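You operate a simulated robot arm through the tools that you are given. There is no shell and no other tool. Be economical: measure what you need, move in short steps, check, and stop when the job is done.

You are at the controls of a simulated two-armed robot. One attempt, no reset.

## Task
Find the keg whose alarm shows water; drain that water into the drain jar.
Fine: vent open while it runs; stop when the foot window shows oil, under 100 ml of oil in the jar; tap and vent shut; jar back.
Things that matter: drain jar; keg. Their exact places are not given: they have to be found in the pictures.

It is judged by the outcome, as a careful person would: the job done as asked, and still so three seconds after it is handed in. It fails if anything else is knocked over, pushed out of place, dropped, spilled or broken.

## Robot
Two 7-joint arms with two-finger parallel grippers on one trunk, on a base that drives. Base frame: it is fixed to the floor where the robot stands at the start and does not move with it; the origin is under the middle of the robot, x ahead of it, y to its left, z up. Units: cm, rad, N and s.
The left shoulder is at the start at [5, 16.1, 102.3], the right one opposite. With the tool pointing down near the work surface each hand reaches from about 10 to 44 cm from the robot's upright axis, wherever it stands, measured 20 degrees to its own side. Places, roughly: keg [80, -40, 70]. Payload 3.43 kg a hand.
The tool frame of a hand sits at the grasp point between the pads (the TCP): z along the fingers, y along the line on which they close. The tips reach 3 cm beyond it. Largest opening 9.4 cm; finger width 2.8, thickness 1; the body of the gripper, 5 by 9.6 cm, starts 5.5 cm behind the TCP.
Orientation is that of the tool frame in the base frame, as a unit quaternion [w, x, y, z]. With the fingers straight down and closing along the base's y, the tool's x points along the base's -x, its y along +y and its z along -z.

## Interface
- The arms move only by the tool apply_moves. It takes "left_moves", "right_moves" or both (then of equal length, played together; a hand with none holds still); each is a list of rows, each a list of 6 numbers: the shift along the tool's x, y, z in cm, then the turn, a rotation vector about the tool's x, y, z in degrees. In form: [[dx, dy, dz, rx, ry, rz], ...]. A call has 1 to 8 rows; each row is the pose to reach, as a shift and turn from the pose commanded when the call began, along the tool's axes at that moment. "left_grip" and "right_grip" are, for a hand that has rows, the finger opening in cm, from 0 to 9.4, set as the call begins (left out, the last holds). A row lasts 0.2 s, in which the tool goes at most 5 cm and 0.15 rad; a call with a longer step from one row to the next is refused whole, and so is a gripper value outside its range. Where a pose cannot be reached the arm comes as near as it can. A force on the tool above 40 N (or 10 N above the force at the start of the call, whichever is more), or a blocked arm, ends the call early, and 0.2 s more pass. Each finger travels about 4.5 cm/s and halts on what it meets, pressing with about 44 N; the grip force reading is that of the motor and also rises with nothing between the fingers. The clock runs only during rows and for 0.2 s after the last one: add rows that repeat a pose to give the fingers time. The reply holds the time, the measured pose of the TCP, the force on the tool along the base axes, the opening and the grip force, in the units named above and with some noise, with the torque about the TCP (base axes, N m) and any sound that the robot's microphone picked up.
- Cameras (640 x 400 px; columns grow to the right, rows downward): "scene" is now at [12.37, -3.33, 116.41]; the picture's right is [-0.39, -0.92, 0.00], its down [-0.30, 0.13, -0.94] and it looks along [0.87, -0.37, -0.33] (base axes); focal length 214 px, centre (320, 200). "left" rides on the left gripper at [7.6, -1.4, -10.2] in its tool frame; the picture's right is [0.18, 0.98, 0.00], its down [-0.75, 0.14, -0.64] and it looks along [-0.63, 0.12, 0.77] (tool axes); focal length 243 px, centre (320, 200). "right" rides on the right gripper at [7.6, 1.4, -10.3] in its tool frame; the picture's right is [-0.18, 0.98, 0.00], its down [-0.75, -0.14, -0.64] and it looks along [-0.63, -0.12, 0.77] (tool axes); focal length 243 px, centre (320, 200).
- snapshot(camera): a new picture of that camera. The clock stands still meanwhile.
- move_column(by): slides the trunk up (or, below 0, down) by that many cm; the arms and the scene camera ride with it, the base frame stays. It gives what a move gives, with no picture.
- base_move(legs): drives the robot by 1 to 6 legs, each [ahead, left, turn to the left] in cm, cm and rad, along the robot's own axes; the way and the turn of a leg run together, so that a leg with both is an arc; at most 150 cm and 3.142 rad a leg. The arms and the cameras ride along, it lands a little off, and it stops where it bumps. It gives what a move gives.
- aim_head(pan, tilt): turns the head with the scene camera to pan (to the left, within 1.396 rad either way) and tilt (down, from -0.506 to 1.204), counted from straight ahead of the robot. It gives what a move gives.
- point_at(camera, pixels): for up to 12 pixels [column, row] of the newest picture of that camera ("zoom" is the newest enlarged one), the place [x, y, z] in the base frame of the surface seen there, good to about 0.2 cm, but the place of the scene camera against the robot may be out by one fixed shift of up to 1.2 cm in any direction. The clock stands still meanwhile.
- close_up(camera, box): a new picture of the part [left, top, right, bottom] of that camera's present view, enlarged. The clock stands still meanwhile.
- sign_off(): hands the job in; it is judged then, once.

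Work in short steps. Measure before you move; look again where a grasp or a placing could have gone wrong, and mend it. You have 80 turns and 70 pictures in all, those below and enlarged ones among them. Open the grippers and draw the arms clear of the work before you hand the job in, unless the task says otherwise.

The tools are called after "Request:" as a command line: name --argument value ..., lists and objects as JSON in quotes. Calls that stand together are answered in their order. apply_moves: Moves the arms, as the interface text tells. Its arguments: {"type":"object","properties":{"left_moves":{"type":"array"},"left_grip":{"type":"number"},"right_moves":{"type":"array"},"right_grip":{"type":"number"}},"required":[]} The other tools are called the same way: move_column (by) slides the trunk up or down; base_move (legs) drives the base; aim_head (pan, tilt) turns the head that bears the scene camera; snapshot (camera) takes a picture; point_at (camera, pixels) gives the place of the surface under pixels of a picture; close_up (camera, box) takes an enlarged picture of a part of a camera's view; sign_off () hands the job in.

At the start:

```text
clock: 0.0
left_position: [40.46, -5.38, 120.23]
left_tool_rot: [0.0, -0.001, 1.0, -0.001]
left_ft_force: [0.4, -0.3, -0.5]
left_moment: [0.02, -0.01, 0.0]
left_finger_gap: 9.41
left_finger_force: 0.0
right_position: [27.21, -30.52, 114.81]
right_tool_rot: [0.0, 0.0, 1.0, 0.0]
right_ft_force: [-1.0, -0.2, -0.5]
right_moment: [0.0, -0.02, 0.0]
right_finger_gap: 9.39
right_finger_force: 0.0
trunk travel left (down, up): [-5.0, 21.7]
robot x, y, heading: [0.04, -0.17, -0.003]
head pan, tilt: [-0.405, 0.333]
```

scene: 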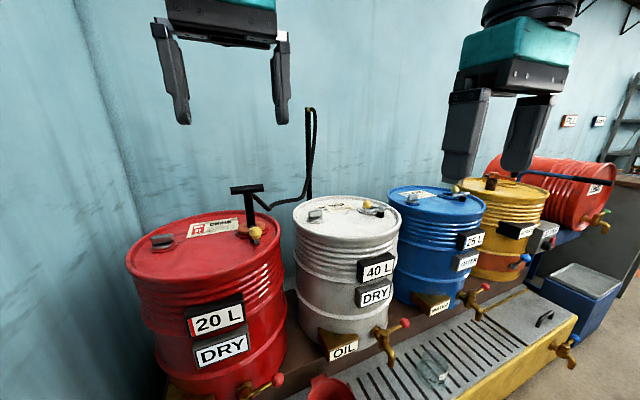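
right: 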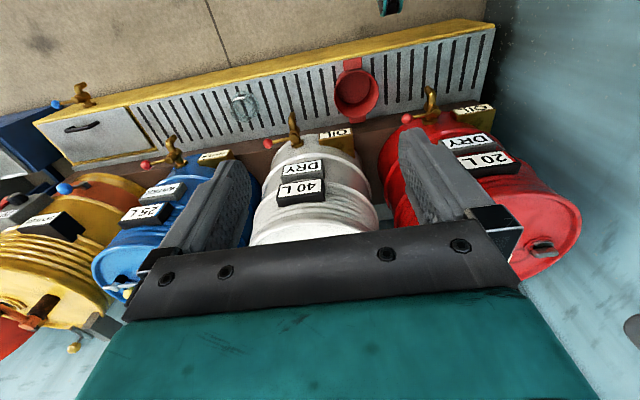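
left: 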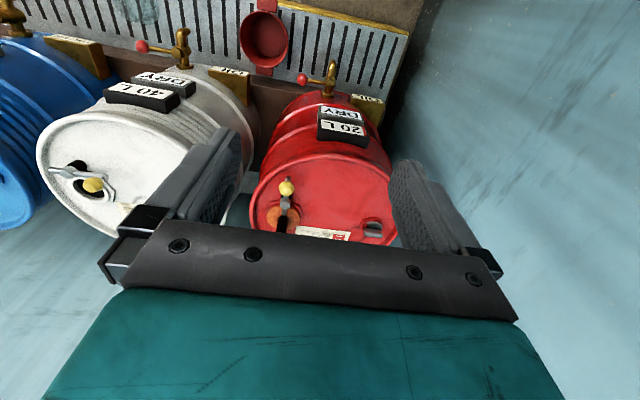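

The scene shows red, white, blue, yellow kegs plus a lying red one; the blue's alarm plates near (468,250) need reading. I enlarge that part.

Request:
close_up --camera "scene" --box '[380, 160, 620, 310]'

Request:
close_up --camera "scene" --box '[300, 270, 508, 400]'

```text
2.67 times, centred on (500, 235) of scene
```

zoom: 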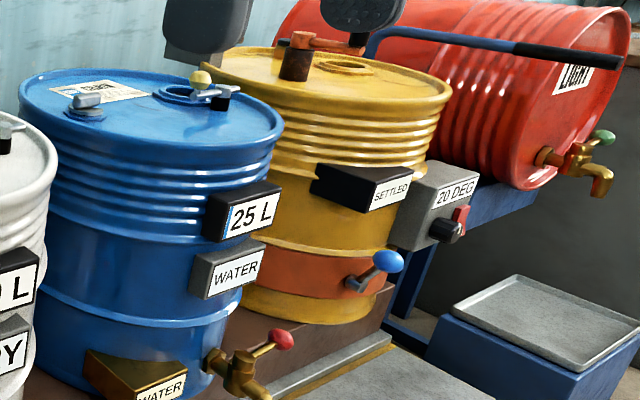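

```text
3.08 times, centred on (404, 335) of scene
```

zoom: 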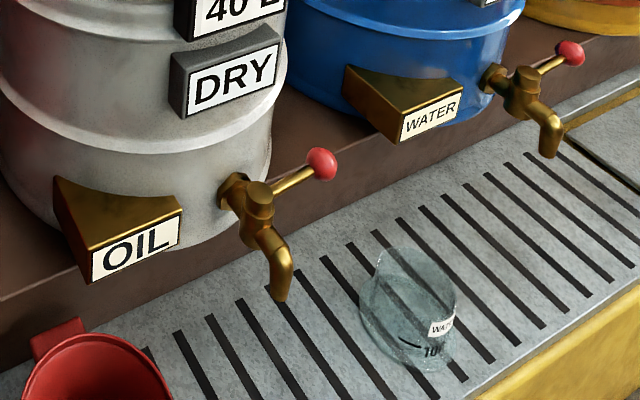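

The blue keg's alarm says WATER, and the glass jar stands on the grate near (435,368). I measure jar, tap and spout in this enlarged view.

Request:
point_at --camera "zoom" --pixels '[[570, 53], [548, 68], [525, 80], [548, 145], [560, 152], [525, 105], [440, 330], [430, 365], [375, 255], [452, 290], [340, 330], [432, 122]]'

Request:
close_up --camera "scene" --box '[376, 175, 504, 255]'

Request:
close_up --camera "scene" --box '[384, 320, 480, 380]'

```text
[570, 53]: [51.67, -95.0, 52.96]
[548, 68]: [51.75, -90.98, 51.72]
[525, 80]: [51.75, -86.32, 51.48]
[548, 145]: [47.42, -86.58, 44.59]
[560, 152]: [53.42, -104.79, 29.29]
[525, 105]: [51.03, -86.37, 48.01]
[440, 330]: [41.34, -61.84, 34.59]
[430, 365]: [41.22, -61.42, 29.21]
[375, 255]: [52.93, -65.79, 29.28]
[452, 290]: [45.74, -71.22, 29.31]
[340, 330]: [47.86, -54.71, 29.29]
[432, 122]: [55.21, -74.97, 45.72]
```

```text
5.00 times, centred on (440, 215) of scene
```

zoom: 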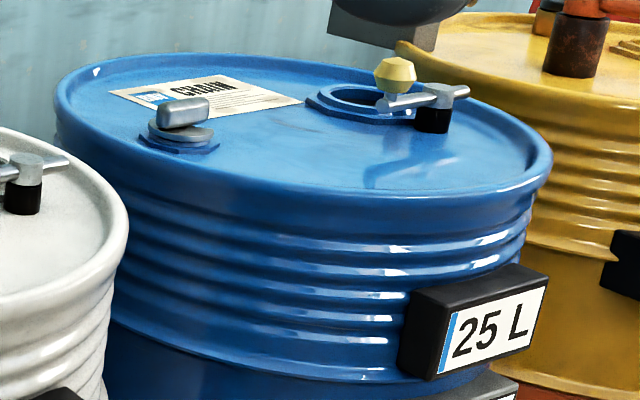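

```text
6.67 times, centred on (432, 350) of scene
```

zoom: 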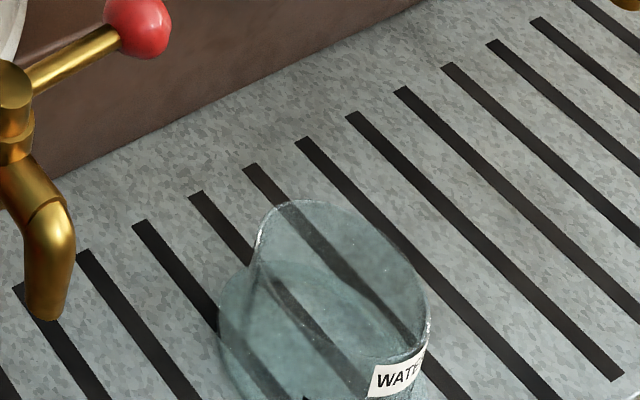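

I measure the keg's top fittings first from the picture before, then look from further over.

Request:
close_up --camera "scene" --box '[376, 175, 504, 255]'

Request:
point_at --camera "zoom" --pixels '[[395, 72], [385, 103], [450, 92], [432, 118], [355, 97], [182, 110], [180, 145], [300, 185], [60, 100], [550, 165], [440, 325], [230, 52]]'

Request:
aim_head --pan -0.7 --tilt 0.9

Request:
snapshot --camera "scene"

```text
5.00 times, centred on (440, 215) of scene
```

zoom: 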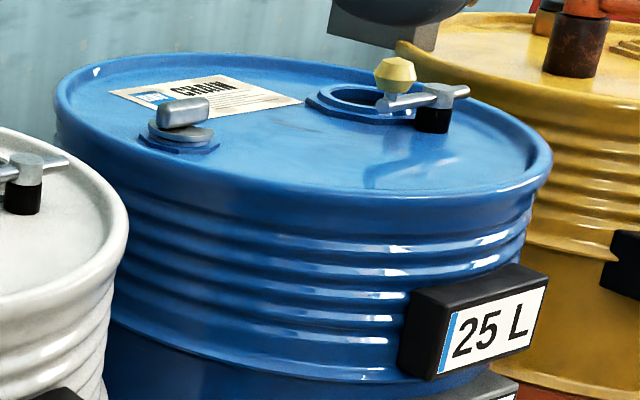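

```text
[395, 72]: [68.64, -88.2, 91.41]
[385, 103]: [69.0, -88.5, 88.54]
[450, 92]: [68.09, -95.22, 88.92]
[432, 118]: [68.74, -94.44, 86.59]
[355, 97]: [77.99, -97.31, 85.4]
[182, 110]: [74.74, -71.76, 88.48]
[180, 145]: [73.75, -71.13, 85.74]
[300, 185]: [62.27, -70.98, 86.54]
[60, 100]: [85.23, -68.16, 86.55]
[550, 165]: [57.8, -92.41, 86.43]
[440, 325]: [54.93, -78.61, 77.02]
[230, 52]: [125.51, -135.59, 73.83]
```

```text
clock: 1.0
left_position: [40.85, -5.25, 120.22]
left_tool_rot: [0.0, -0.001, 1.0, -0.001]
left_ft_force: [0.4, -0.6, 0.8]
left_moment: [-0.02, 0.02, 0.0]
left_finger_gap: 9.4
left_finger_force: 0.1
right_position: [27.26, -30.62, 114.7]
right_tool_rot: [0.0, 0.001, 1.0, 0.0]
right_ft_force: [-0.2, 1.0, 0.3]
right_moment: [0.01, 0.0, -0.01]
right_finger_gap: 9.4
right_finger_force: 0.1
trunk travel left (down, up): [-5.0, 21.7]
robot x, y, heading: [0.34, 0.03, -0.0]
head pan, tilt: [-0.7, 0.901]
```

```text
61 pictures are left
```

scene: 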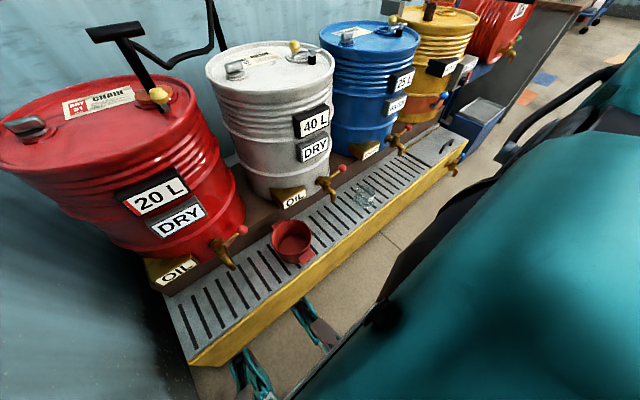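

The robot's feet are visible near (310,330), beside the bench front. I measure bench edge, bench-front tap and feet before driving right.

Request:
point_at --camera "scene" --pixels '[[455, 165], [462, 160], [440, 165], [360, 240], [220, 355], [325, 335], [305, 310], [245, 370], [410, 290], [520, 140], [367, 195], [470, 130]]'

Request:
aim_head --pan -1.2 --tilt 0.6

Request:
snapshot --camera "scene"

```text
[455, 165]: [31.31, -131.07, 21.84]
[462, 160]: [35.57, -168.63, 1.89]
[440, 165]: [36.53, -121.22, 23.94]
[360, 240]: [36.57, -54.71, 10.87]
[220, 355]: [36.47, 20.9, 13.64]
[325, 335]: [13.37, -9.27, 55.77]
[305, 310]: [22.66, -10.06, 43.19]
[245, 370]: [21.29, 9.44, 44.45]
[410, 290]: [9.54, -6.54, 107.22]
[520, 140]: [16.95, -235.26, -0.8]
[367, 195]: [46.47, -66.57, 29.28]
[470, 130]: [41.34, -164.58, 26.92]
```

```text
clock: 1.9
left_position: [40.81, -5.36, 120.27]
left_tool_rot: [0.0, -0.001, 1.0, -0.001]
left_ft_force: [0.2, 0.4, -0.1]
left_moment: [0.01, 0.02, -0.01]
left_finger_gap: 9.38
left_finger_force: 0.0
right_position: [27.29, -30.64, 114.67]
right_tool_rot: [0.0, 0.001, 1.0, 0.001]
right_ft_force: [0.1, -0.4, -0.5]
right_moment: [0.02, 0.01, 0.0]
right_finger_gap: 9.38
right_finger_force: 0.0
trunk travel left (down, up): [-5.0, 21.7]
robot x, y, heading: [0.17, 0.26, 0.005]
head pan, tilt: [-1.201, 0.6]
```

```text
60 pictures are left
```

scene: 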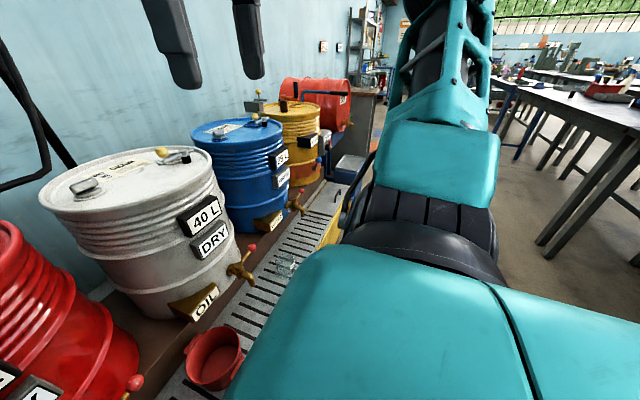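

Way along the bench is clear (bench front x≈36.5, floor tap only at y≈-131). I drive 62 cm to the right and look again.

Request:
base_move --legs '[[0, -62, 0]]'

Request:
aim_head --pan -0.3 --tilt 0.6

Request:
snapshot --camera "scene"

Request:
snapshot --camera "right"

Request:
snapshot --camera "left"

```text
clock: 5.4
left_position: [40.51, -67.3, 120.23]
left_tool_rot: [0.0, 0.0, 1.0, -0.001]
left_ft_force: [0.5, 0.1, 0.3]
left_moment: [0.04, 0.03, 0.0]
left_finger_gap: 9.41
left_finger_force: 0.0
right_position: [27.06, -92.36, 114.79]
right_tool_rot: [0.0, 0.004, 1.0, 0.0]
right_ft_force: [0.1, -0.8, 0.8]
right_moment: [0.05, 0.0, 0.0]
right_finger_gap: 9.4
right_finger_force: 0.0
trunk travel left (down, up): [-5.0, 21.7]
robot x, y, heading: [-0.05, -61.5, 0.001]
head pan, tilt: [-1.201, 0.6]
```

```text
clock: 6.6
left_position: [40.52, -67.22, 120.26]
left_tool_rot: [0.001, 0.0, 1.0, -0.001]
left_ft_force: [0.5, 0.2, -0.5]
left_moment: [0.0, -0.01, -0.02]
left_finger_gap: 9.4
left_finger_force: 0.0
right_position: [27.02, -92.45, 114.85]
right_tool_rot: [-0.001, 0.003, 1.0, 0.0]
right_ft_force: [-0.9, -0.3, 0.1]
right_moment: [0.02, 0.0, 0.0]
right_finger_gap: 9.39
right_finger_force: 0.0
trunk travel left (down, up): [-5.0, 21.7]
robot x, y, heading: [0.03, -61.7, -0.004]
head pan, tilt: [-0.3, 0.6]
```

```text
59 pictures are left
```

scene: 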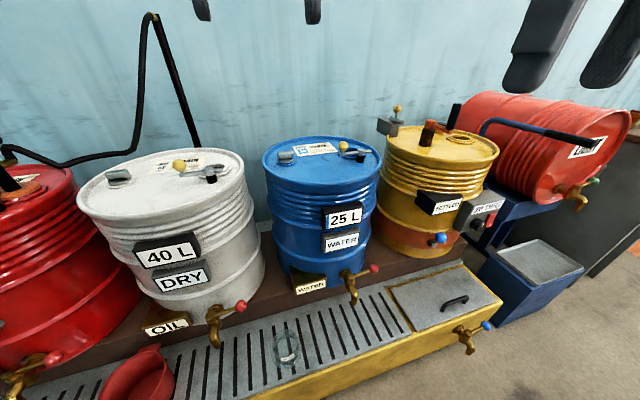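

```text
58 pictures are left
```

right: 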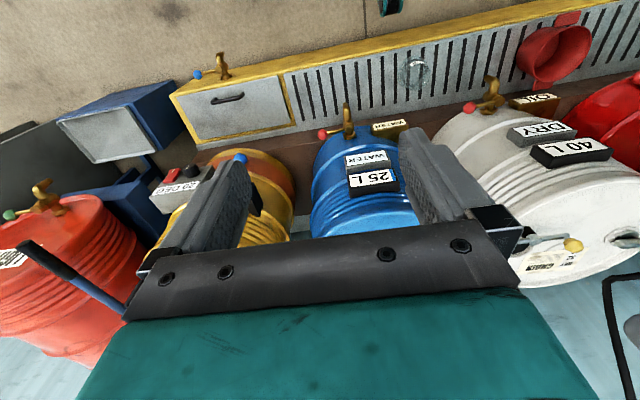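

```text
57 pictures are left
```

left: 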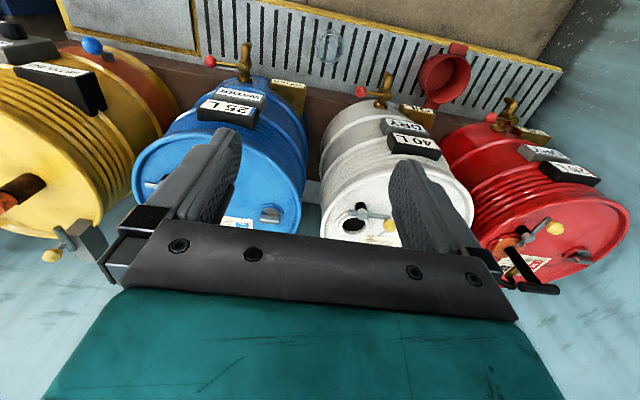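

The wrist pictures show each lid: a hole with a lever+yellow knob, and a small grey lug. I zoom in to tell which is the vent, and measure.

Request:
close_up --camera "scene" --box '[256, 125, 392, 210]'

Request:
point_at --camera "zoom" --pixels '[[408, 95], [395, 118], [440, 135], [490, 125], [495, 142], [395, 133], [140, 150], [140, 170], [110, 150], [30, 140], [580, 165], [320, 215]]'

Request:
close_up --camera "scene" --box '[280, 240, 400, 315]'

Request:
point_at --camera "zoom" --pixels '[[500, 152], [465, 158], [430, 160], [380, 165], [370, 195], [395, 265], [400, 300], [160, 250], [225, 245], [345, 175], [420, 165], [380, 240]]'

Request:
close_up --camera "scene" --box '[248, 315, 328, 365]'

Request:
point_at --camera "zoom" --pixels '[[320, 340], [320, 385], [230, 240], [410, 240], [320, 150], [310, 280], [250, 180], [400, 200], [320, 260], [230, 300], [400, 330], [330, 310]]'

```text
4.71 times, centred on (324, 168) of scene
```

zoom: 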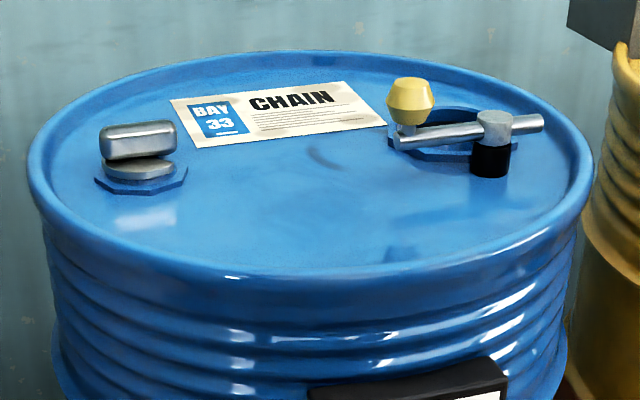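

```text
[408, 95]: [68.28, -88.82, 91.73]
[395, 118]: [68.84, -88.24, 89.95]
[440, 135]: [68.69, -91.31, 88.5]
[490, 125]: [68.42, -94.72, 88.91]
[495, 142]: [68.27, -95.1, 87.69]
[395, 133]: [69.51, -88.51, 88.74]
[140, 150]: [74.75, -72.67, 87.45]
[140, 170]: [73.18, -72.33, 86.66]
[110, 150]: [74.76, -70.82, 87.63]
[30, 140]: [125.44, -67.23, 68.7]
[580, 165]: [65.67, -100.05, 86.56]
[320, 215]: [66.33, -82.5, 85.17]
```

```text
5.33 times, centred on (340, 278) of scene
```

zoom: 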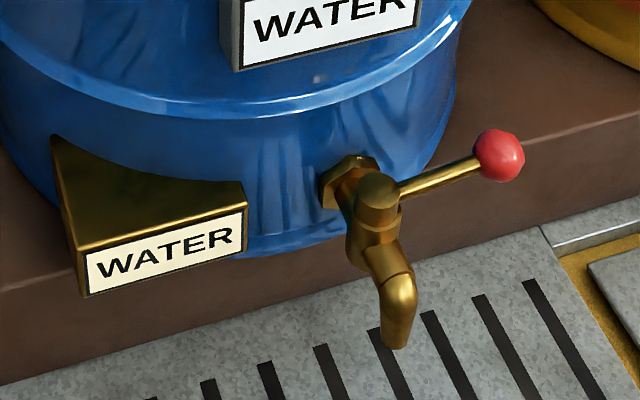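

```text
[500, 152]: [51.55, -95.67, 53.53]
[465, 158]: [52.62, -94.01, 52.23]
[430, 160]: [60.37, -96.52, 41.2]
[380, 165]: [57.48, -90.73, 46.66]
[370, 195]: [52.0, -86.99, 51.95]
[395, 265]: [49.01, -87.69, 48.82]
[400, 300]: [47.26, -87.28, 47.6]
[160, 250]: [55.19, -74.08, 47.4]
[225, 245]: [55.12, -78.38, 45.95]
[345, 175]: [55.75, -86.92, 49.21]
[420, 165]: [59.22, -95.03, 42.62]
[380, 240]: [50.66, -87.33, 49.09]
```

```text
8.00 times, centred on (288, 340) of scene
```

zoom: 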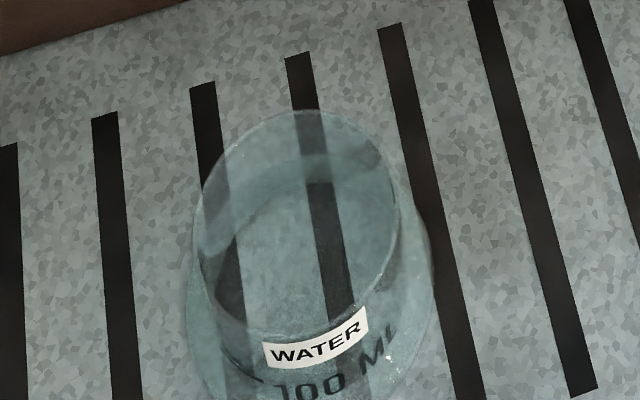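

```text
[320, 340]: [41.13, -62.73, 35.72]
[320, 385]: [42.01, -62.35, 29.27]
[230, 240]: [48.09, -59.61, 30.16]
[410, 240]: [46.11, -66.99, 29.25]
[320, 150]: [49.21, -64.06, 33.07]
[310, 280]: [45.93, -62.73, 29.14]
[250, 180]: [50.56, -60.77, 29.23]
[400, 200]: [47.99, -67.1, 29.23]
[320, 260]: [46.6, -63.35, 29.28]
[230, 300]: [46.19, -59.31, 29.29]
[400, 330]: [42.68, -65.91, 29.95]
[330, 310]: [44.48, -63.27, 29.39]
```

The vent candidate needs a better look, and I need to know how near the base can stand to the bench. I look down at the base and up close with the hand camera after bringing the right hand forward.

Request:
apply_moves --right_moves '[[-4.5, 0.5, 0, 0, 0, 0], [-9, 1, 0, 0, 0, 0], [-13.5, 1.5, 0, 0, 0, 0], [-18, 2, 0, 0, 0, 0], [-18, 2, 0, 0, 0, 0]]'

Request:
snapshot --camera "right"

Request:
aim_head --pan 0.0 --tilt 1.2

Request:
snapshot --camera "scene"

```text
clock: 7.8
left_position: [40.47, -67.16, 120.24]
left_tool_rot: [0.0, 0.0, 1.0, 0.0]
left_ft_force: [-0.4, -0.9, -0.6]
left_moment: [0.0, 0.0, 0.0]
left_finger_gap: 9.4
left_finger_force: 0.0
right_position: [45.03, -90.55, 114.86]
right_tool_rot: [0.001, 0.002, 1.0, 0.0]
right_ft_force: [-1.0, 0.5, -0.8]
right_moment: [-0.01, 0.0, 0.05]
right_finger_gap: 9.4
right_finger_force: 0.1
trunk travel left (down, up): [-5.0, 21.7]
robot x, y, heading: [0.1, -61.71, 0.002]
head pan, tilt: [-0.3, 0.6]
```

```text
53 pictures are left
```

right: 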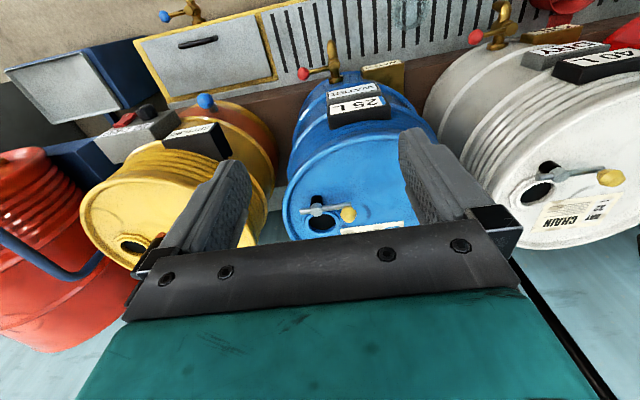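

```text
clock: 8.8
left_position: [40.49, -67.12, 120.24]
left_tool_rot: [0.0, 0.0, 1.0, -0.001]
left_ft_force: [0.2, 0.0, -0.3]
left_moment: [-0.02, 0.01, 0.01]
left_finger_gap: 9.39
left_finger_force: 0.1
right_position: [45.07, -90.5, 114.89]
right_tool_rot: [0.0, 0.002, 1.0, 0.0]
right_ft_force: [-0.4, 0.2, 0.3]
right_moment: [0.0, -0.01, 0.0]
right_finger_gap: 9.41
right_finger_force: 0.1
trunk travel left (down, up): [-5.0, 21.7]
robot x, y, heading: [-0.05, -62.02, -0.0]
head pan, tilt: [0.0, 1.201]
```

```text
52 pictures are left
```

scene: 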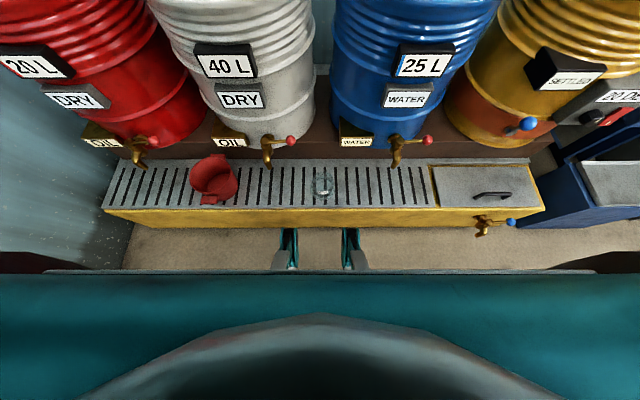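

I measure the two protruding base parts at (287,245),(352,245), plus zoom the vent in the right camera.

Request:
point_at --camera "scene" --pixels '[[290, 235], [290, 260], [350, 235], [355, 262], [320, 240], [320, 232], [320, 215], [100, 272], [480, 222], [480, 237]]'

Request:
close_up --camera "right" --box '[270, 160, 430, 260]'

Request:
close_up --camera "left" --box '[120, 150, 440, 250]'

```text
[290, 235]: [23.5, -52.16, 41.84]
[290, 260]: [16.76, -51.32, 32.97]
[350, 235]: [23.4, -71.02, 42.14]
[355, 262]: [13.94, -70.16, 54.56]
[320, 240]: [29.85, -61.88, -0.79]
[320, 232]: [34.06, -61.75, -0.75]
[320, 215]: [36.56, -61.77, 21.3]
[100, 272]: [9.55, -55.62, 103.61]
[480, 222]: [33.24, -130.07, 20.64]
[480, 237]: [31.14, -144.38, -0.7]
```

```text
4.00 times, centred on (350, 210) of right
```

zoom: 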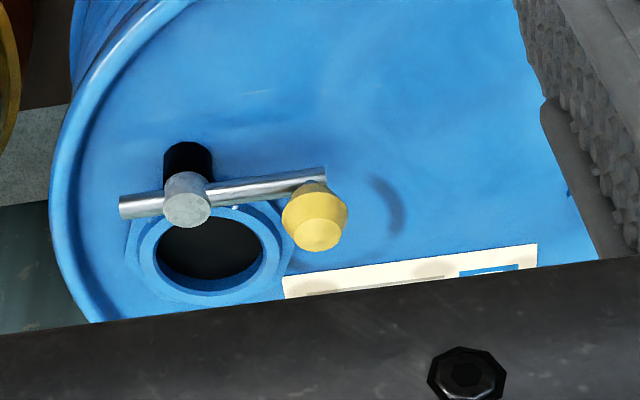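

```text
2.00 times, centred on (280, 200) of left
```

zoom: 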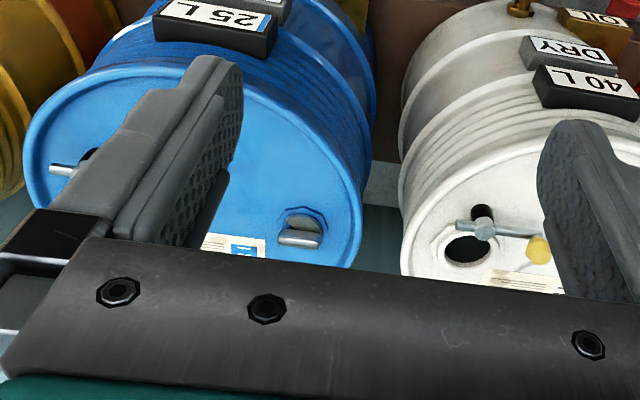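

The grey lug bung at (74.5,-72,88) looks like the vent; the yellow-knob lever is the pump clamp beside the pump hole. I check the camera offset by measuring the same features in the hand cameras.

Request:
point_at --camera "right" --pixels '[[348, 214], [304, 74], [318, 208], [333, 70], [323, 222]]'

Request:
point_at --camera "zoom" --pixels '[[300, 237], [300, 222], [280, 235], [320, 240], [540, 245], [300, 212]]'

Request:
base_move --legs '[[8, -8, 0]]'

Request:
snapshot --camera "left"

```text
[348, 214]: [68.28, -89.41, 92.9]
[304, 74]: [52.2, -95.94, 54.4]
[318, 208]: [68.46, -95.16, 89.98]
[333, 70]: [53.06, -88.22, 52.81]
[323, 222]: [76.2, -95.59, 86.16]
```

```text
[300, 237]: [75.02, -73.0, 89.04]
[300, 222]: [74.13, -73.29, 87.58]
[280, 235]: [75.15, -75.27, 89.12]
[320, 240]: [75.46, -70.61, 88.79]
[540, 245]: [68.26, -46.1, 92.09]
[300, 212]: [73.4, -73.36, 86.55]
```

```text
clock: 9.9
left_position: [45.15, -72.29, 119.99]
left_tool_rot: [0.0, -0.004, 1.0, -0.001]
left_ft_force: [0.1, 0.8, 0.5]
left_moment: [0.01, 0.0, -0.02]
left_finger_gap: 9.4
left_finger_force: 0.0
right_position: [49.91, -95.66, 114.74]
right_tool_rot: [0.0, -0.001, 1.0, 0.0]
right_ft_force: [-0.1, 0.0, 0.3]
right_moment: [-0.01, 0.01, -0.01]
right_finger_gap: 9.42
right_finger_force: 0.1
trunk travel left (down, up): [-5.0, 21.7]
robot x, y, heading: [4.85, -66.92, 0.004]
head pan, tilt: [0.0, 1.201]
stopped in leg 1: the robot was blocked; the commanded pose is now the measured one
```

```text
49 pictures are left
```

left: 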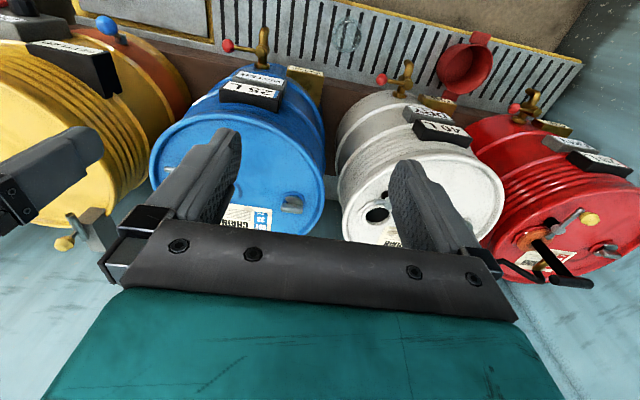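

The base met the bench foot at x≈4.9, so I back off 1 cm. Offset scene→hand is about (+0.3,-0.4,+1.0). I zoom in on the lug in the left view at (293,202).

Request:
base_move --legs '[[-1, -4, 0]]'

Request:
close_up --camera "left" --box '[260, 165, 340, 215]'

Request:
aim_head --pan 0.0 --tilt 0.5

Request:
snapshot --camera "scene"

```text
clock: 10.8
left_position: [44.25, -76.42, 120.06]
left_tool_rot: [0.0, -0.003, 1.0, 0.0]
left_ft_force: [0.0, 0.1, -0.3]
left_moment: [0.0, 0.0, -0.03]
left_finger_gap: 9.41
left_finger_force: 0.2
right_position: [49.08, -99.68, 114.5]
right_tool_rot: [-0.002, -0.001, 1.0, 0.0]
right_ft_force: [-0.1, 0.1, 0.2]
right_moment: [0.02, -0.01, 0.02]
right_finger_gap: 9.42
right_finger_force: 0.0
trunk travel left (down, up): [-5.0, 21.7]
robot x, y, heading: [3.52, -71.01, 0.001]
head pan, tilt: [0.0, 1.201]
```

```text
8.00 times, centred on (300, 190) of left
```

zoom: 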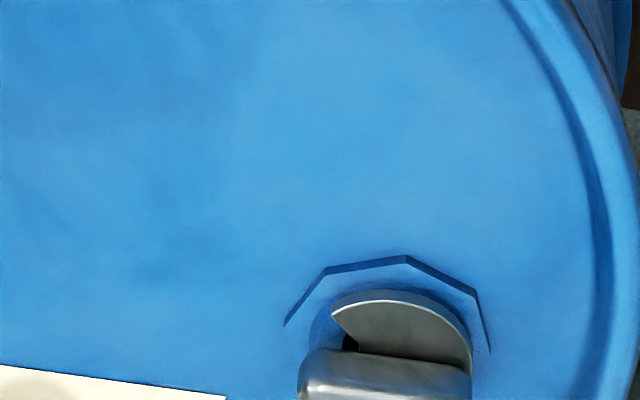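

```text
clock: 11.8
left_position: [44.25, -76.24, 120.09]
left_tool_rot: [-0.001, -0.003, 1.0, -0.001]
left_ft_force: [-0.3, 0.0, -0.4]
left_moment: [0.0, -0.03, 0.02]
left_finger_gap: 9.39
left_finger_force: 0.1
right_position: [49.13, -99.64, 114.59]
right_tool_rot: [-0.002, -0.001, 1.0, -0.001]
right_ft_force: [0.1, 0.6, -0.3]
right_moment: [0.0, 0.02, -0.02]
right_finger_gap: 9.37
right_finger_force: 0.1
trunk travel left (down, up): [-5.0, 21.7]
robot x, y, heading: [3.41, -71.2, 0.006]
head pan, tilt: [0.0, 0.499]
```

```text
47 pictures are left
```

scene: 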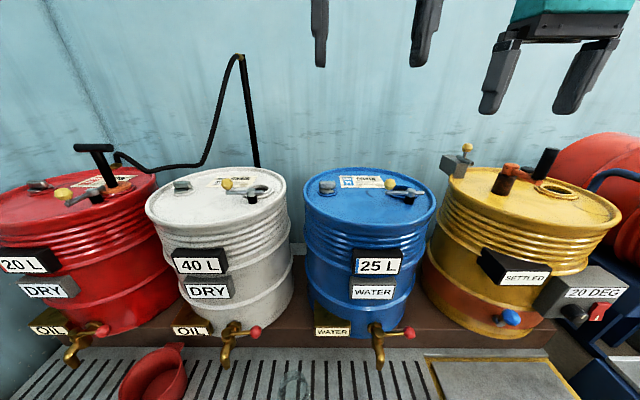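

The vent is a disc with a bar across it on an octagonal boss. I enlarge it from the scene camera (328,187) to judge bar width and height.

Request:
close_up --camera "scene" --box '[304, 170, 352, 200]'

Request:
point_at --camera "zoom" --pixels '[[210, 170], [420, 170], [320, 160], [320, 205], [320, 245], [320, 300], [230, 290], [410, 290], [130, 280], [530, 280]]'

Request:
close_up --camera "scene" --box '[164, 170, 212, 200]'

```text
13.33 times, centred on (328, 185) of scene
```

zoom: 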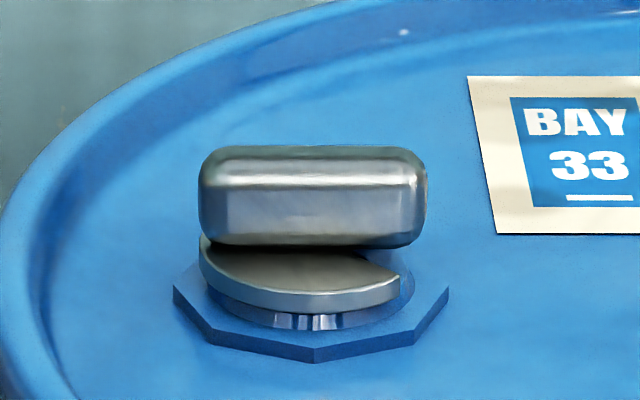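

```text
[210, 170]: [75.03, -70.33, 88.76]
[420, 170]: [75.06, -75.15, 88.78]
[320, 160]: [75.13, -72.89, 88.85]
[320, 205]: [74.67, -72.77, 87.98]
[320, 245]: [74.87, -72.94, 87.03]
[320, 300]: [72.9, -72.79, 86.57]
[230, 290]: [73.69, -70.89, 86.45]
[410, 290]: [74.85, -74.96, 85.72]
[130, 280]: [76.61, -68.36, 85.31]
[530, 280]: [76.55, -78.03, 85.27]
```

```text
13.33 times, centred on (188, 185) of scene
```

zoom: 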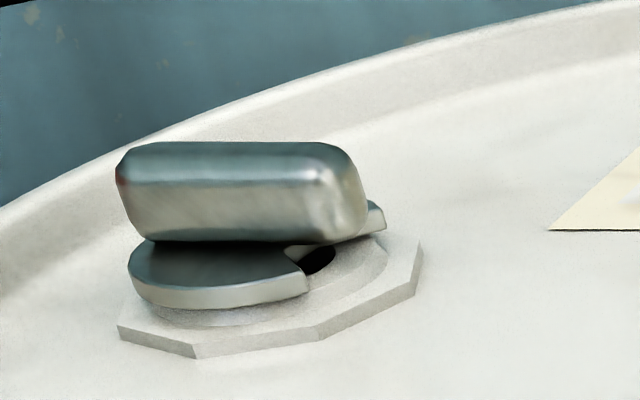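

The vent has a notched disc; rotating it should uncover a hole beneath. I bring the left hand over the lid (well above it) so its camera views the vent from above.

Request:
apply_moves --left_moves '[[-4, 0.5, 2, 0, 0, 0], [-8, 1, 4, 0, 0, 0], [-12, 1.5, 6, 0, 0, 0], [-16, 2, 8.5, 0, 0, 0], [-20, 3, 11, 0, 0, 0], [-23, 3.6, 14, 0, 0, 0], [-26, 4.3, 17, 0, 0, 0], [-26, 4.3, 19, 0, 0, 0]]'

Request:
snapshot --camera "left"

```text
clock: 13.6
left_position: [60.34, -71.72, 101.05]
left_tool_rot: [0.001, -0.002, 1.0, -0.001]
left_ft_force: [-0.5, -0.1, 0.3]
left_moment: [-0.02, -0.04, -0.01]
left_finger_gap: 9.4
left_finger_force: 0.1
left hand out of reach, approached as far as the arm can: row 2, 3, 4, 5, 6, 7, 8
right_position: [48.97, -99.53, 114.83]
right_tool_rot: [-0.001, -0.001, 1.0, 0.0]
right_ft_force: [-0.3, 0.4, 0.5]
right_moment: [-0.02, -0.03, 0.0]
right_finger_gap: 9.36
right_finger_force: 0.0
trunk travel left (down, up): [-5.0, 21.7]
robot x, y, heading: [3.6, -71.0, 0.008]
head pan, tilt: [0.0, 0.499]
```

```text
44 pictures are left
```

left: 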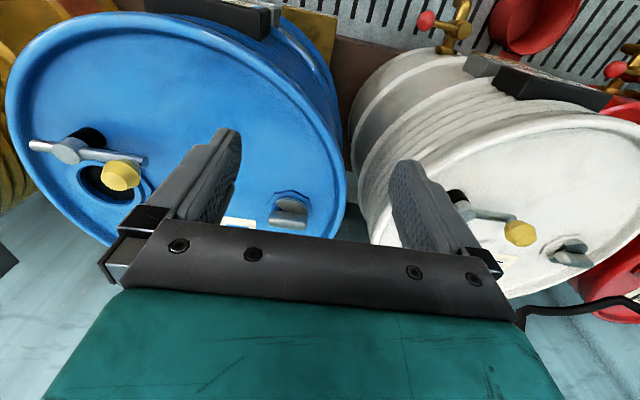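

Tool-down reach ends at x≈60, so the vent will need a forward-tilted hand. First I enlarge the vent at (290,210) in the present left view.

Request:
close_up --camera "left" --box '[256, 180, 328, 225]'

Request:
close_up --camera "left" --box '[540, 220, 612, 265]'

```text
8.89 times, centred on (292, 202) of left
```

zoom: 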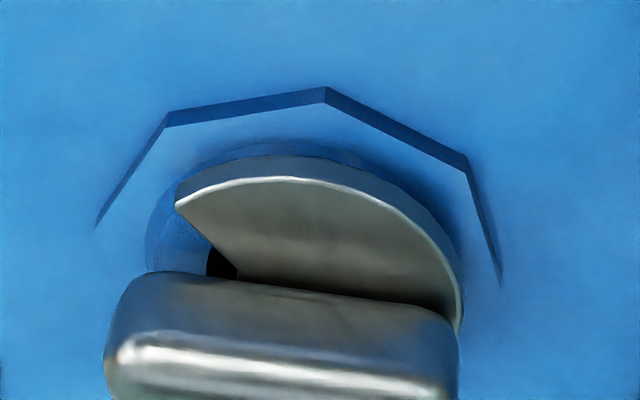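

```text
8.89 times, centred on (576, 242) of left
```

zoom: 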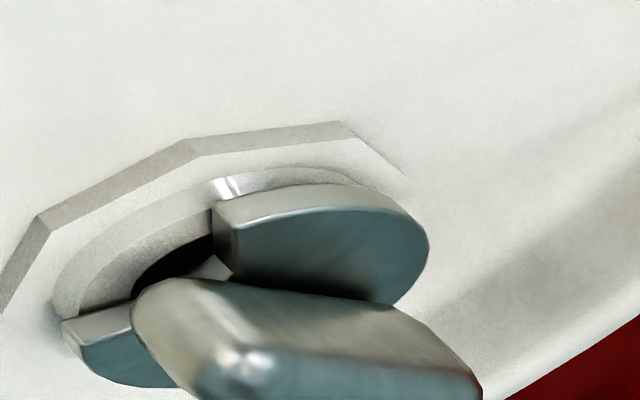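

The vent's disc notch only shows a sliver of hole. I raise the trunk for a steeper scene view of the blue and white vents to compare them.

Request:
move_column --by 21

Request:
snapshot --camera "scene"

Request:
snapshot --camera "left"

```text
clock: 15.9
left_position: [60.51, -71.78, 121.94]
left_tool_rot: [-0.001, -0.004, 1.0, 0.0]
left_ft_force: [-0.4, 0.3, -0.1]
left_moment: [-0.03, 0.01, -0.02]
left_finger_gap: 9.4
left_finger_force: 0.0
right_position: [49.09, -99.6, 135.65]
right_tool_rot: [-0.002, -0.001, 1.0, 0.0]
right_ft_force: [0.5, -0.7, -0.3]
right_moment: [0.0, 0.0, -0.01]
right_finger_gap: 9.4
right_finger_force: 0.1
trunk travel left (down, up): [-26.0, 0.7]
robot x, y, heading: [3.46, -71.03, 0.001]
head pan, tilt: [0.0, 0.499]
```

```text
41 pictures are left
```

scene: 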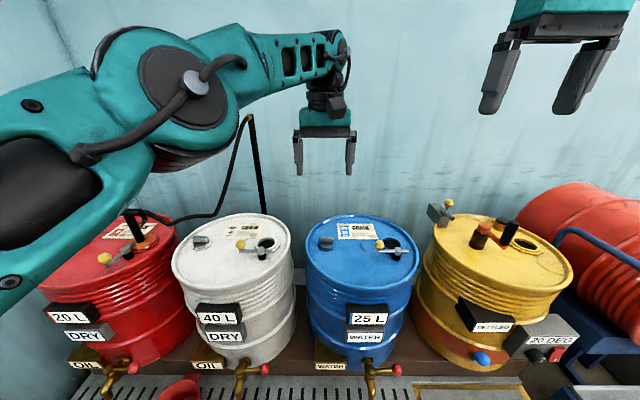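

```text
40 pictures are left
```

left: 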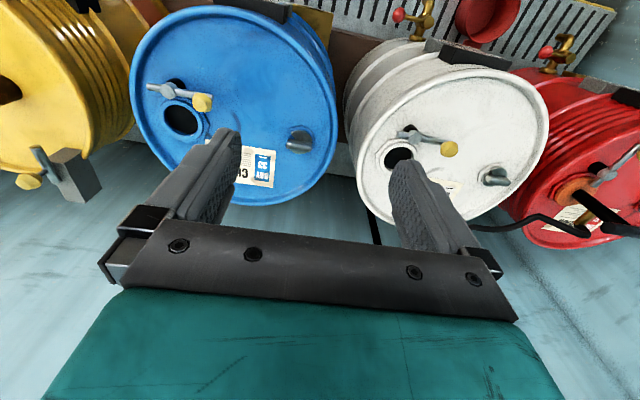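

Now both vents are visible, blue (300,142) and white (495,177) in the left view; I enlarge both.

Request:
close_up --camera "left" --box '[276, 120, 324, 150]'

Request:
point_at --camera "zoom" --pixels '[[180, 270], [330, 280], [470, 290], [330, 330], [330, 220], [220, 200], [300, 130], [500, 160]]'

Request:
close_up --camera "left" --box '[472, 160, 520, 190]'

```text
13.33 times, centred on (300, 135) of left
```

zoom: 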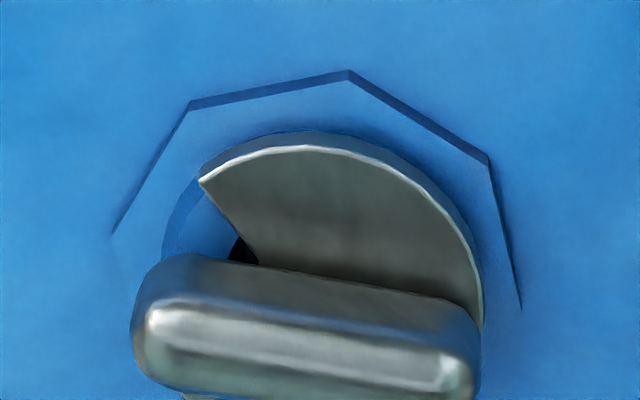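

```text
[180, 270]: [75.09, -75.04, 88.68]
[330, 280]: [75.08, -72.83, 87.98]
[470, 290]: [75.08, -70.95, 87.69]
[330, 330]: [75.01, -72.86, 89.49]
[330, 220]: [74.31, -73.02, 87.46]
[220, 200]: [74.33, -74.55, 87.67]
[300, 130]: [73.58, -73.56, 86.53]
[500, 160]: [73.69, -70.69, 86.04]
```

```text
13.33 times, centred on (496, 175) of left
```

zoom: 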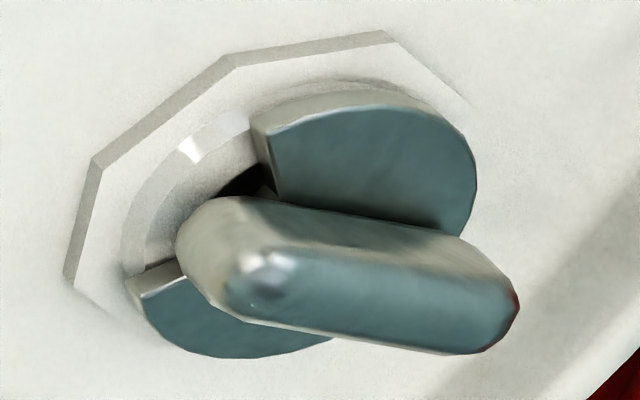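

Both vents have the same posture: bar along y, so both are presumably shut; a quarter turn should open it. I lower the trunk and orient the left hand tilted 45° and yawed 45° so its closing pads can turn the bar.

Request:
move_column --by -13

Request:
apply_moves --left_moves '[[0, 0, 0, 2.2, -5.33, 5.33], [0, 0, 0, 4.4, -10.65, 10.65], [0, 0, 0, 6.6, -16, 16], [0, 0, 0, 8.8, -21.3, 21.3], [0, 0, 0, 11, -26.6, 26.6], [0, 0, 0, 13.2, -32, 32], [0, 0, 0, 15.4, -37.3, 37.3], [0, 0, 0, 17.6, -42.6, 42.6]]' --left_grip 7.0

```text
clock: 17.5
left_position: [60.35, -71.88, 108.99]
left_tool_rot: [-0.001, -0.003, 1.0, -0.001]
left_ft_force: [-0.7, -0.1, -0.5]
left_moment: [-0.01, -0.03, -0.01]
left_finger_gap: 9.39
left_finger_force: 0.0
right_position: [49.0, -99.53, 122.72]
right_tool_rot: [0.0, -0.001, 1.0, 0.0]
right_ft_force: [0.5, -0.5, -0.3]
right_moment: [0.01, -0.02, -0.01]
right_finger_gap: 9.37
right_finger_force: 0.0
trunk travel left (down, up): [-13.0, 13.7]
robot x, y, heading: [3.53, -71.15, 0.01]
head pan, tilt: [0.0, 0.499]
```

```text
clock: 19.3
left_position: [60.56, -71.76, 109.14]
left_tool_rot: [0.354, 0.351, 0.854, -0.146]
left_ft_force: [0.2, -0.6, 0.3]
left_moment: [0.0, 0.0, 0.02]
left_finger_gap: 7.01
left_finger_force: 0.0
right_position: [48.94, -99.61, 122.55]
right_tool_rot: [-0.002, -0.001, 1.0, 0.0]
right_ft_force: [-0.7, -0.5, -0.2]
right_moment: [0.01, 0.01, 0.0]
right_finger_gap: 9.42
right_finger_force: 0.0
trunk travel left (down, up): [-13.0, 13.7]
robot x, y, heading: [3.15, -71.17, 0.003]
head pan, tilt: [0.0, 0.499]
```

Orientation is as planned. I move the hand to 5 cm above the vent and check with a picture.

Request:
apply_moves --left_moves '[[0.4, 1.9, 3.2, 0, 0, 0], [0.9, 3.8, 6.4, 0, 0, 0], [1.3, 5.6, 9.7, 0, 0, 0], [1.8, 7.5, 12.9, 0, 0, 0], [2.24, 9.4, 16.1, 0, 0, 0], [2.24, 9.4, 16.1, 0, 0, 0]]'

Request:
snapshot --camera "left"

Request:
close_up --camera "scene" --box '[240, 120, 432, 240]'

```text
clock: 20.7
left_position: [67.57, -71.86, 102.2]
left_tool_rot: [0.354, 0.35, 0.855, -0.146]
left_ft_force: [-0.2, -0.8, 0.3]
left_moment: [0.02, -0.03, 0.02]
left_finger_gap: 7.01
left_finger_force: 0.1
left hand out of reach, approached as far as the arm can: row 3, 4, 5, 6
right_position: [49.0, -99.62, 122.71]
right_tool_rot: [-0.002, 0.0, 1.0, 0.001]
right_ft_force: [1.1, -0.3, -0.1]
right_moment: [-0.01, -0.01, 0.01]
right_finger_gap: 9.41
right_finger_force: 0.2
trunk travel left (down, up): [-13.0, 13.7]
robot x, y, heading: [3.44, -70.73, 0.005]
head pan, tilt: [0.0, 0.499]
```

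```text
37 pictures are left
```

left: 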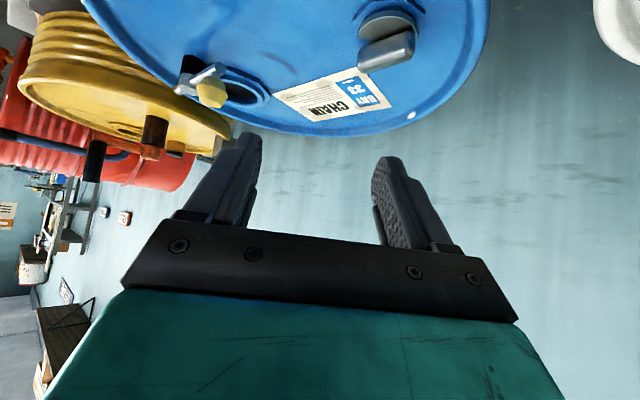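

```text
3.33 times, centred on (336, 180) of scene
```

zoom: 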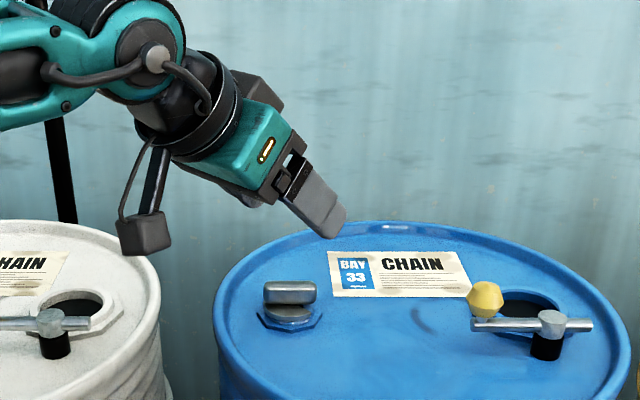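

The arm runs out at x≈67. Turning the base right brings the left shoulder forward, so I pull the left hand back and up first, then turn the base by -0.5 and shift right.

Request:
apply_moves --left_moves '[[0.3, -2.8, -3.7, 0, 0, 0], [0.6, -5.6, -7.4, 0, 0, 0], [0.9, -8.5, -11.1, 0, 0, 0], [1.2, -11.3, -14.8, 0, 0, 0], [1.5, -14.1, -18.5, 0, 0, 0]]'

Request:
base_move --legs '[[0, -5, 0], [0, 0, -0.5]]'

```text
clock: 21.9
left_position: [47.63, -71.88, 114.16]
left_tool_rot: [0.354, 0.35, 0.855, -0.145]
left_ft_force: [-0.4, 0.3, -0.2]
left_moment: [-0.02, 0.02, 0.0]
left_finger_gap: 7.02
left_finger_force: 0.1
right_position: [49.07, -99.58, 122.77]
right_tool_rot: [-0.001, 0.0, 1.0, 0.0]
right_ft_force: [-0.1, -0.2, 0.1]
right_moment: [-0.01, -0.03, -0.01]
right_finger_gap: 9.42
right_finger_force: 0.0
trunk travel left (down, up): [-13.0, 13.7]
robot x, y, heading: [3.61, -71.05, 0.004]
head pan, tilt: [0.0, 0.499]
```

```text
clock: 24.2
left_position: [41.81, -98.19, 114.36]
left_tool_rot: [0.306, 0.553, 0.74, -0.229]
left_ft_force: [-0.2, -0.2, 0.6]
left_moment: [0.02, 0.0, 0.01]
left_finger_gap: 7.0
left_finger_force: 0.0
right_position: [29.61, -123.14, 122.71]
right_tool_rot: [-0.002, 0.249, 0.969, 0.0]
right_ft_force: [-0.2, 0.1, 0.1]
right_moment: [0.02, 0.02, -0.01]
right_finger_gap: 9.4
right_finger_force: 0.1
trunk travel left (down, up): [-13.0, 13.7]
robot x, y, heading: [3.36, -75.88, -0.502]
head pan, tilt: [0.0, 0.499]
```

The turn was free. I turn a further -0.3 and slide so the left shoulder sits near (20,-64), giving reach to grip the vent bar nearly aligned.

Request:
base_move --legs '[[0, 0, -0.3], [-1.6, 4.5, 0]]'

```text
clock: 26.1
left_position: [34.46, -106.1, 114.22]
left_tool_rot: [0.267, 0.66, 0.648, -0.272]
left_ft_force: [-0.5, -0.1, -0.5]
left_moment: [0.02, 0.02, 0.01]
left_finger_gap: 6.99
left_finger_force: 0.0
right_position: [15.28, -126.16, 122.58]
right_tool_rot: [0.0, 0.392, 0.92, 0.0]
right_ft_force: [-0.9, -0.6, -0.7]
right_moment: [0.05, -0.01, -0.03]
right_finger_gap: 9.38
right_finger_force: 0.1
trunk travel left (down, up): [-13.0, 13.7]
robot x, y, heading: [4.33, -73.86, -0.807]
head pan, tilt: [0.0, 0.499]
stopped in leg 2: the robot was blocked; the commanded pose is now the measured one
```

The base stopped at x 4.3 with heading -0.807; good enough. The left hand now points along -y, aligned with the bar; I bring it across above the kegs.

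Request:
apply_moves --left_moves '[[3.34, 2.79, -1.9, 0, 0, 0], [6.68, 5.58, -3.8, 0, 0, 0], [10.0, 8.37, -5.7, 0, 0, 0], [13.36, 11.16, -7.6, 0, 0, 0], [16.7, 13.95, -9.5, 0, 0, 0], [20.04, 16.74, -11.4, 0, 0, 0], [23.38, 19.53, -13.3, 0, 0, 0], [26.7, 22.3, -15.2, 0, 0, 0]]'

```text
clock: 27.9
left_position: [48.65, -82.63, 110.51]
left_tool_rot: [0.266, 0.664, 0.644, -0.271]
left_ft_force: [0.5, 1.2, 0.5]
left_moment: [0.01, 0.0, 0.0]
left_finger_gap: 7.01
left_finger_force: 0.1
left hand out of reach, approached as far as the arm can: row 6, 7, 8
right_position: [15.34, -126.14, 122.52]
right_tool_rot: [-0.002, 0.392, 0.92, 0.0]
right_ft_force: [0.5, -0.2, 0.2]
right_moment: [0.0, 0.03, 0.0]
right_finger_gap: 9.38
right_finger_force: 0.1
trunk travel left (down, up): [-13.0, 13.7]
robot x, y, heading: [4.58, -73.58, -0.807]
head pan, tilt: [0.0, 0.499]
```

The limit here is wrist yaw, not distance. I yaw the hand back to heading about -55° in place.

Request:
apply_moves --left_moves '[[0, 0, 0, -5.1, 0, -5.1], [0, 0, 0, -10.2, 0, -10.2], [0, 0, 0, -15.3, 0, -15.3], [0, 0, 0, -20.4, 0, -20.4], [0, 0, 0, -25.5, 0, -25.5], [0, 0, 0, -25.5, 0, -25.5]]'

```text
clock: 29.3
left_position: [48.63, -82.68, 110.8]
left_tool_rot: [0.34, 0.424, 0.821, -0.175]
left_ft_force: [-1.1, -0.1, 0.0]
left_moment: [-0.02, 0.0, 0.01]
left_finger_gap: 6.99
left_finger_force: 0.0
right_position: [15.36, -126.0, 122.64]
right_tool_rot: [-0.001, 0.393, 0.92, 0.0]
right_ft_force: [0.4, -0.2, -0.2]
right_moment: [0.01, 0.02, -0.01]
right_finger_gap: 9.38
right_finger_force: 0.0
trunk travel left (down, up): [-13.0, 13.7]
robot x, y, heading: [4.41, -73.4, -0.805]
head pan, tilt: [0.0, 0.499]
```

Heading is now -54.6°. I move to 5 cm above the vent.

Request:
apply_moves --left_moves '[[0.86, 3.87, 2.13, 0, 0, 0], [1.71, 7.74, 4.26, 0, 0, 0], [2.57, 11.6, 6.4, 0, 0, 0], [3.43, 15.5, 8.5, 0, 0, 0], [4.3, 19.36, 10.64, 0, 0, 0], [5.14, 23.2, 12.8, 0, 0, 0], [6.0, 27.1, 14.9, 0, 0, 0], [6.0, 27.1, 14.9, 0, 0, 0]]'

Request:
snapshot --camera "left"

```text
clock: 31.1
left_position: [70.88, -75.74, 96.39]
left_tool_rot: [0.34, 0.424, 0.821, -0.175]
left_ft_force: [0.3, 0.0, 0.9]
left_moment: [-0.03, -0.02, 0.04]
left_finger_gap: 6.99
left_finger_force: 0.1
left hand out of reach, approached as far as the arm can: row 6, 7, 8
right_position: [15.2, -126.14, 122.52]
right_tool_rot: [-0.001, 0.392, 0.92, 0.001]
right_ft_force: [0.2, 0.4, 0.1]
right_moment: [0.01, -0.05, 0.02]
right_finger_gap: 9.38
right_finger_force: 0.0
trunk travel left (down, up): [-13.0, 13.7]
robot x, y, heading: [4.41, -73.28, -0.804]
head pan, tilt: [0.0, 0.499]
```

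```text
35 pictures are left
```

left: 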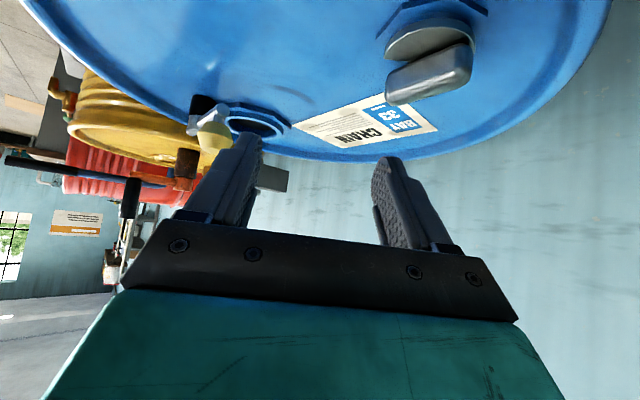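

The arm stops 5 cm short by wrist limit again; I ease the yaw by 15° while moving over the vent.

Request:
apply_moves --left_moves '[[0, 0, 0, -5.3, 0, -5.3], [0, 0, 0, -10.6, 0, -10.6], [0.8, 2.3, 0.15, -10.6, 0, -10.6], [1.66, 4.7, 0.33, -10.6, 0, -10.6], [1.66, 4.7, 0.33, -10.6, 0, -10.6]]'

```text
clock: 32.3
left_position: [74.12, -72.21, 94.93]
left_tool_rot: [0.358, 0.314, 0.869, -0.13]
left_ft_force: [-0.6, -0.1, 0.2]
left_moment: [0.0, 0.01, -0.02]
left_finger_gap: 6.98
left_finger_force: 0.0
right_position: [15.41, -126.16, 122.65]
right_tool_rot: [-0.001, 0.392, 0.92, 0.001]
right_ft_force: [0.6, 0.0, 0.8]
right_moment: [0.01, -0.02, 0.0]
right_finger_gap: 9.4
right_finger_force: 0.0
trunk travel left (down, up): [-13.0, 13.7]
robot x, y, heading: [4.42, -73.47, -0.807]
head pan, tilt: [0.0, 0.499]
```

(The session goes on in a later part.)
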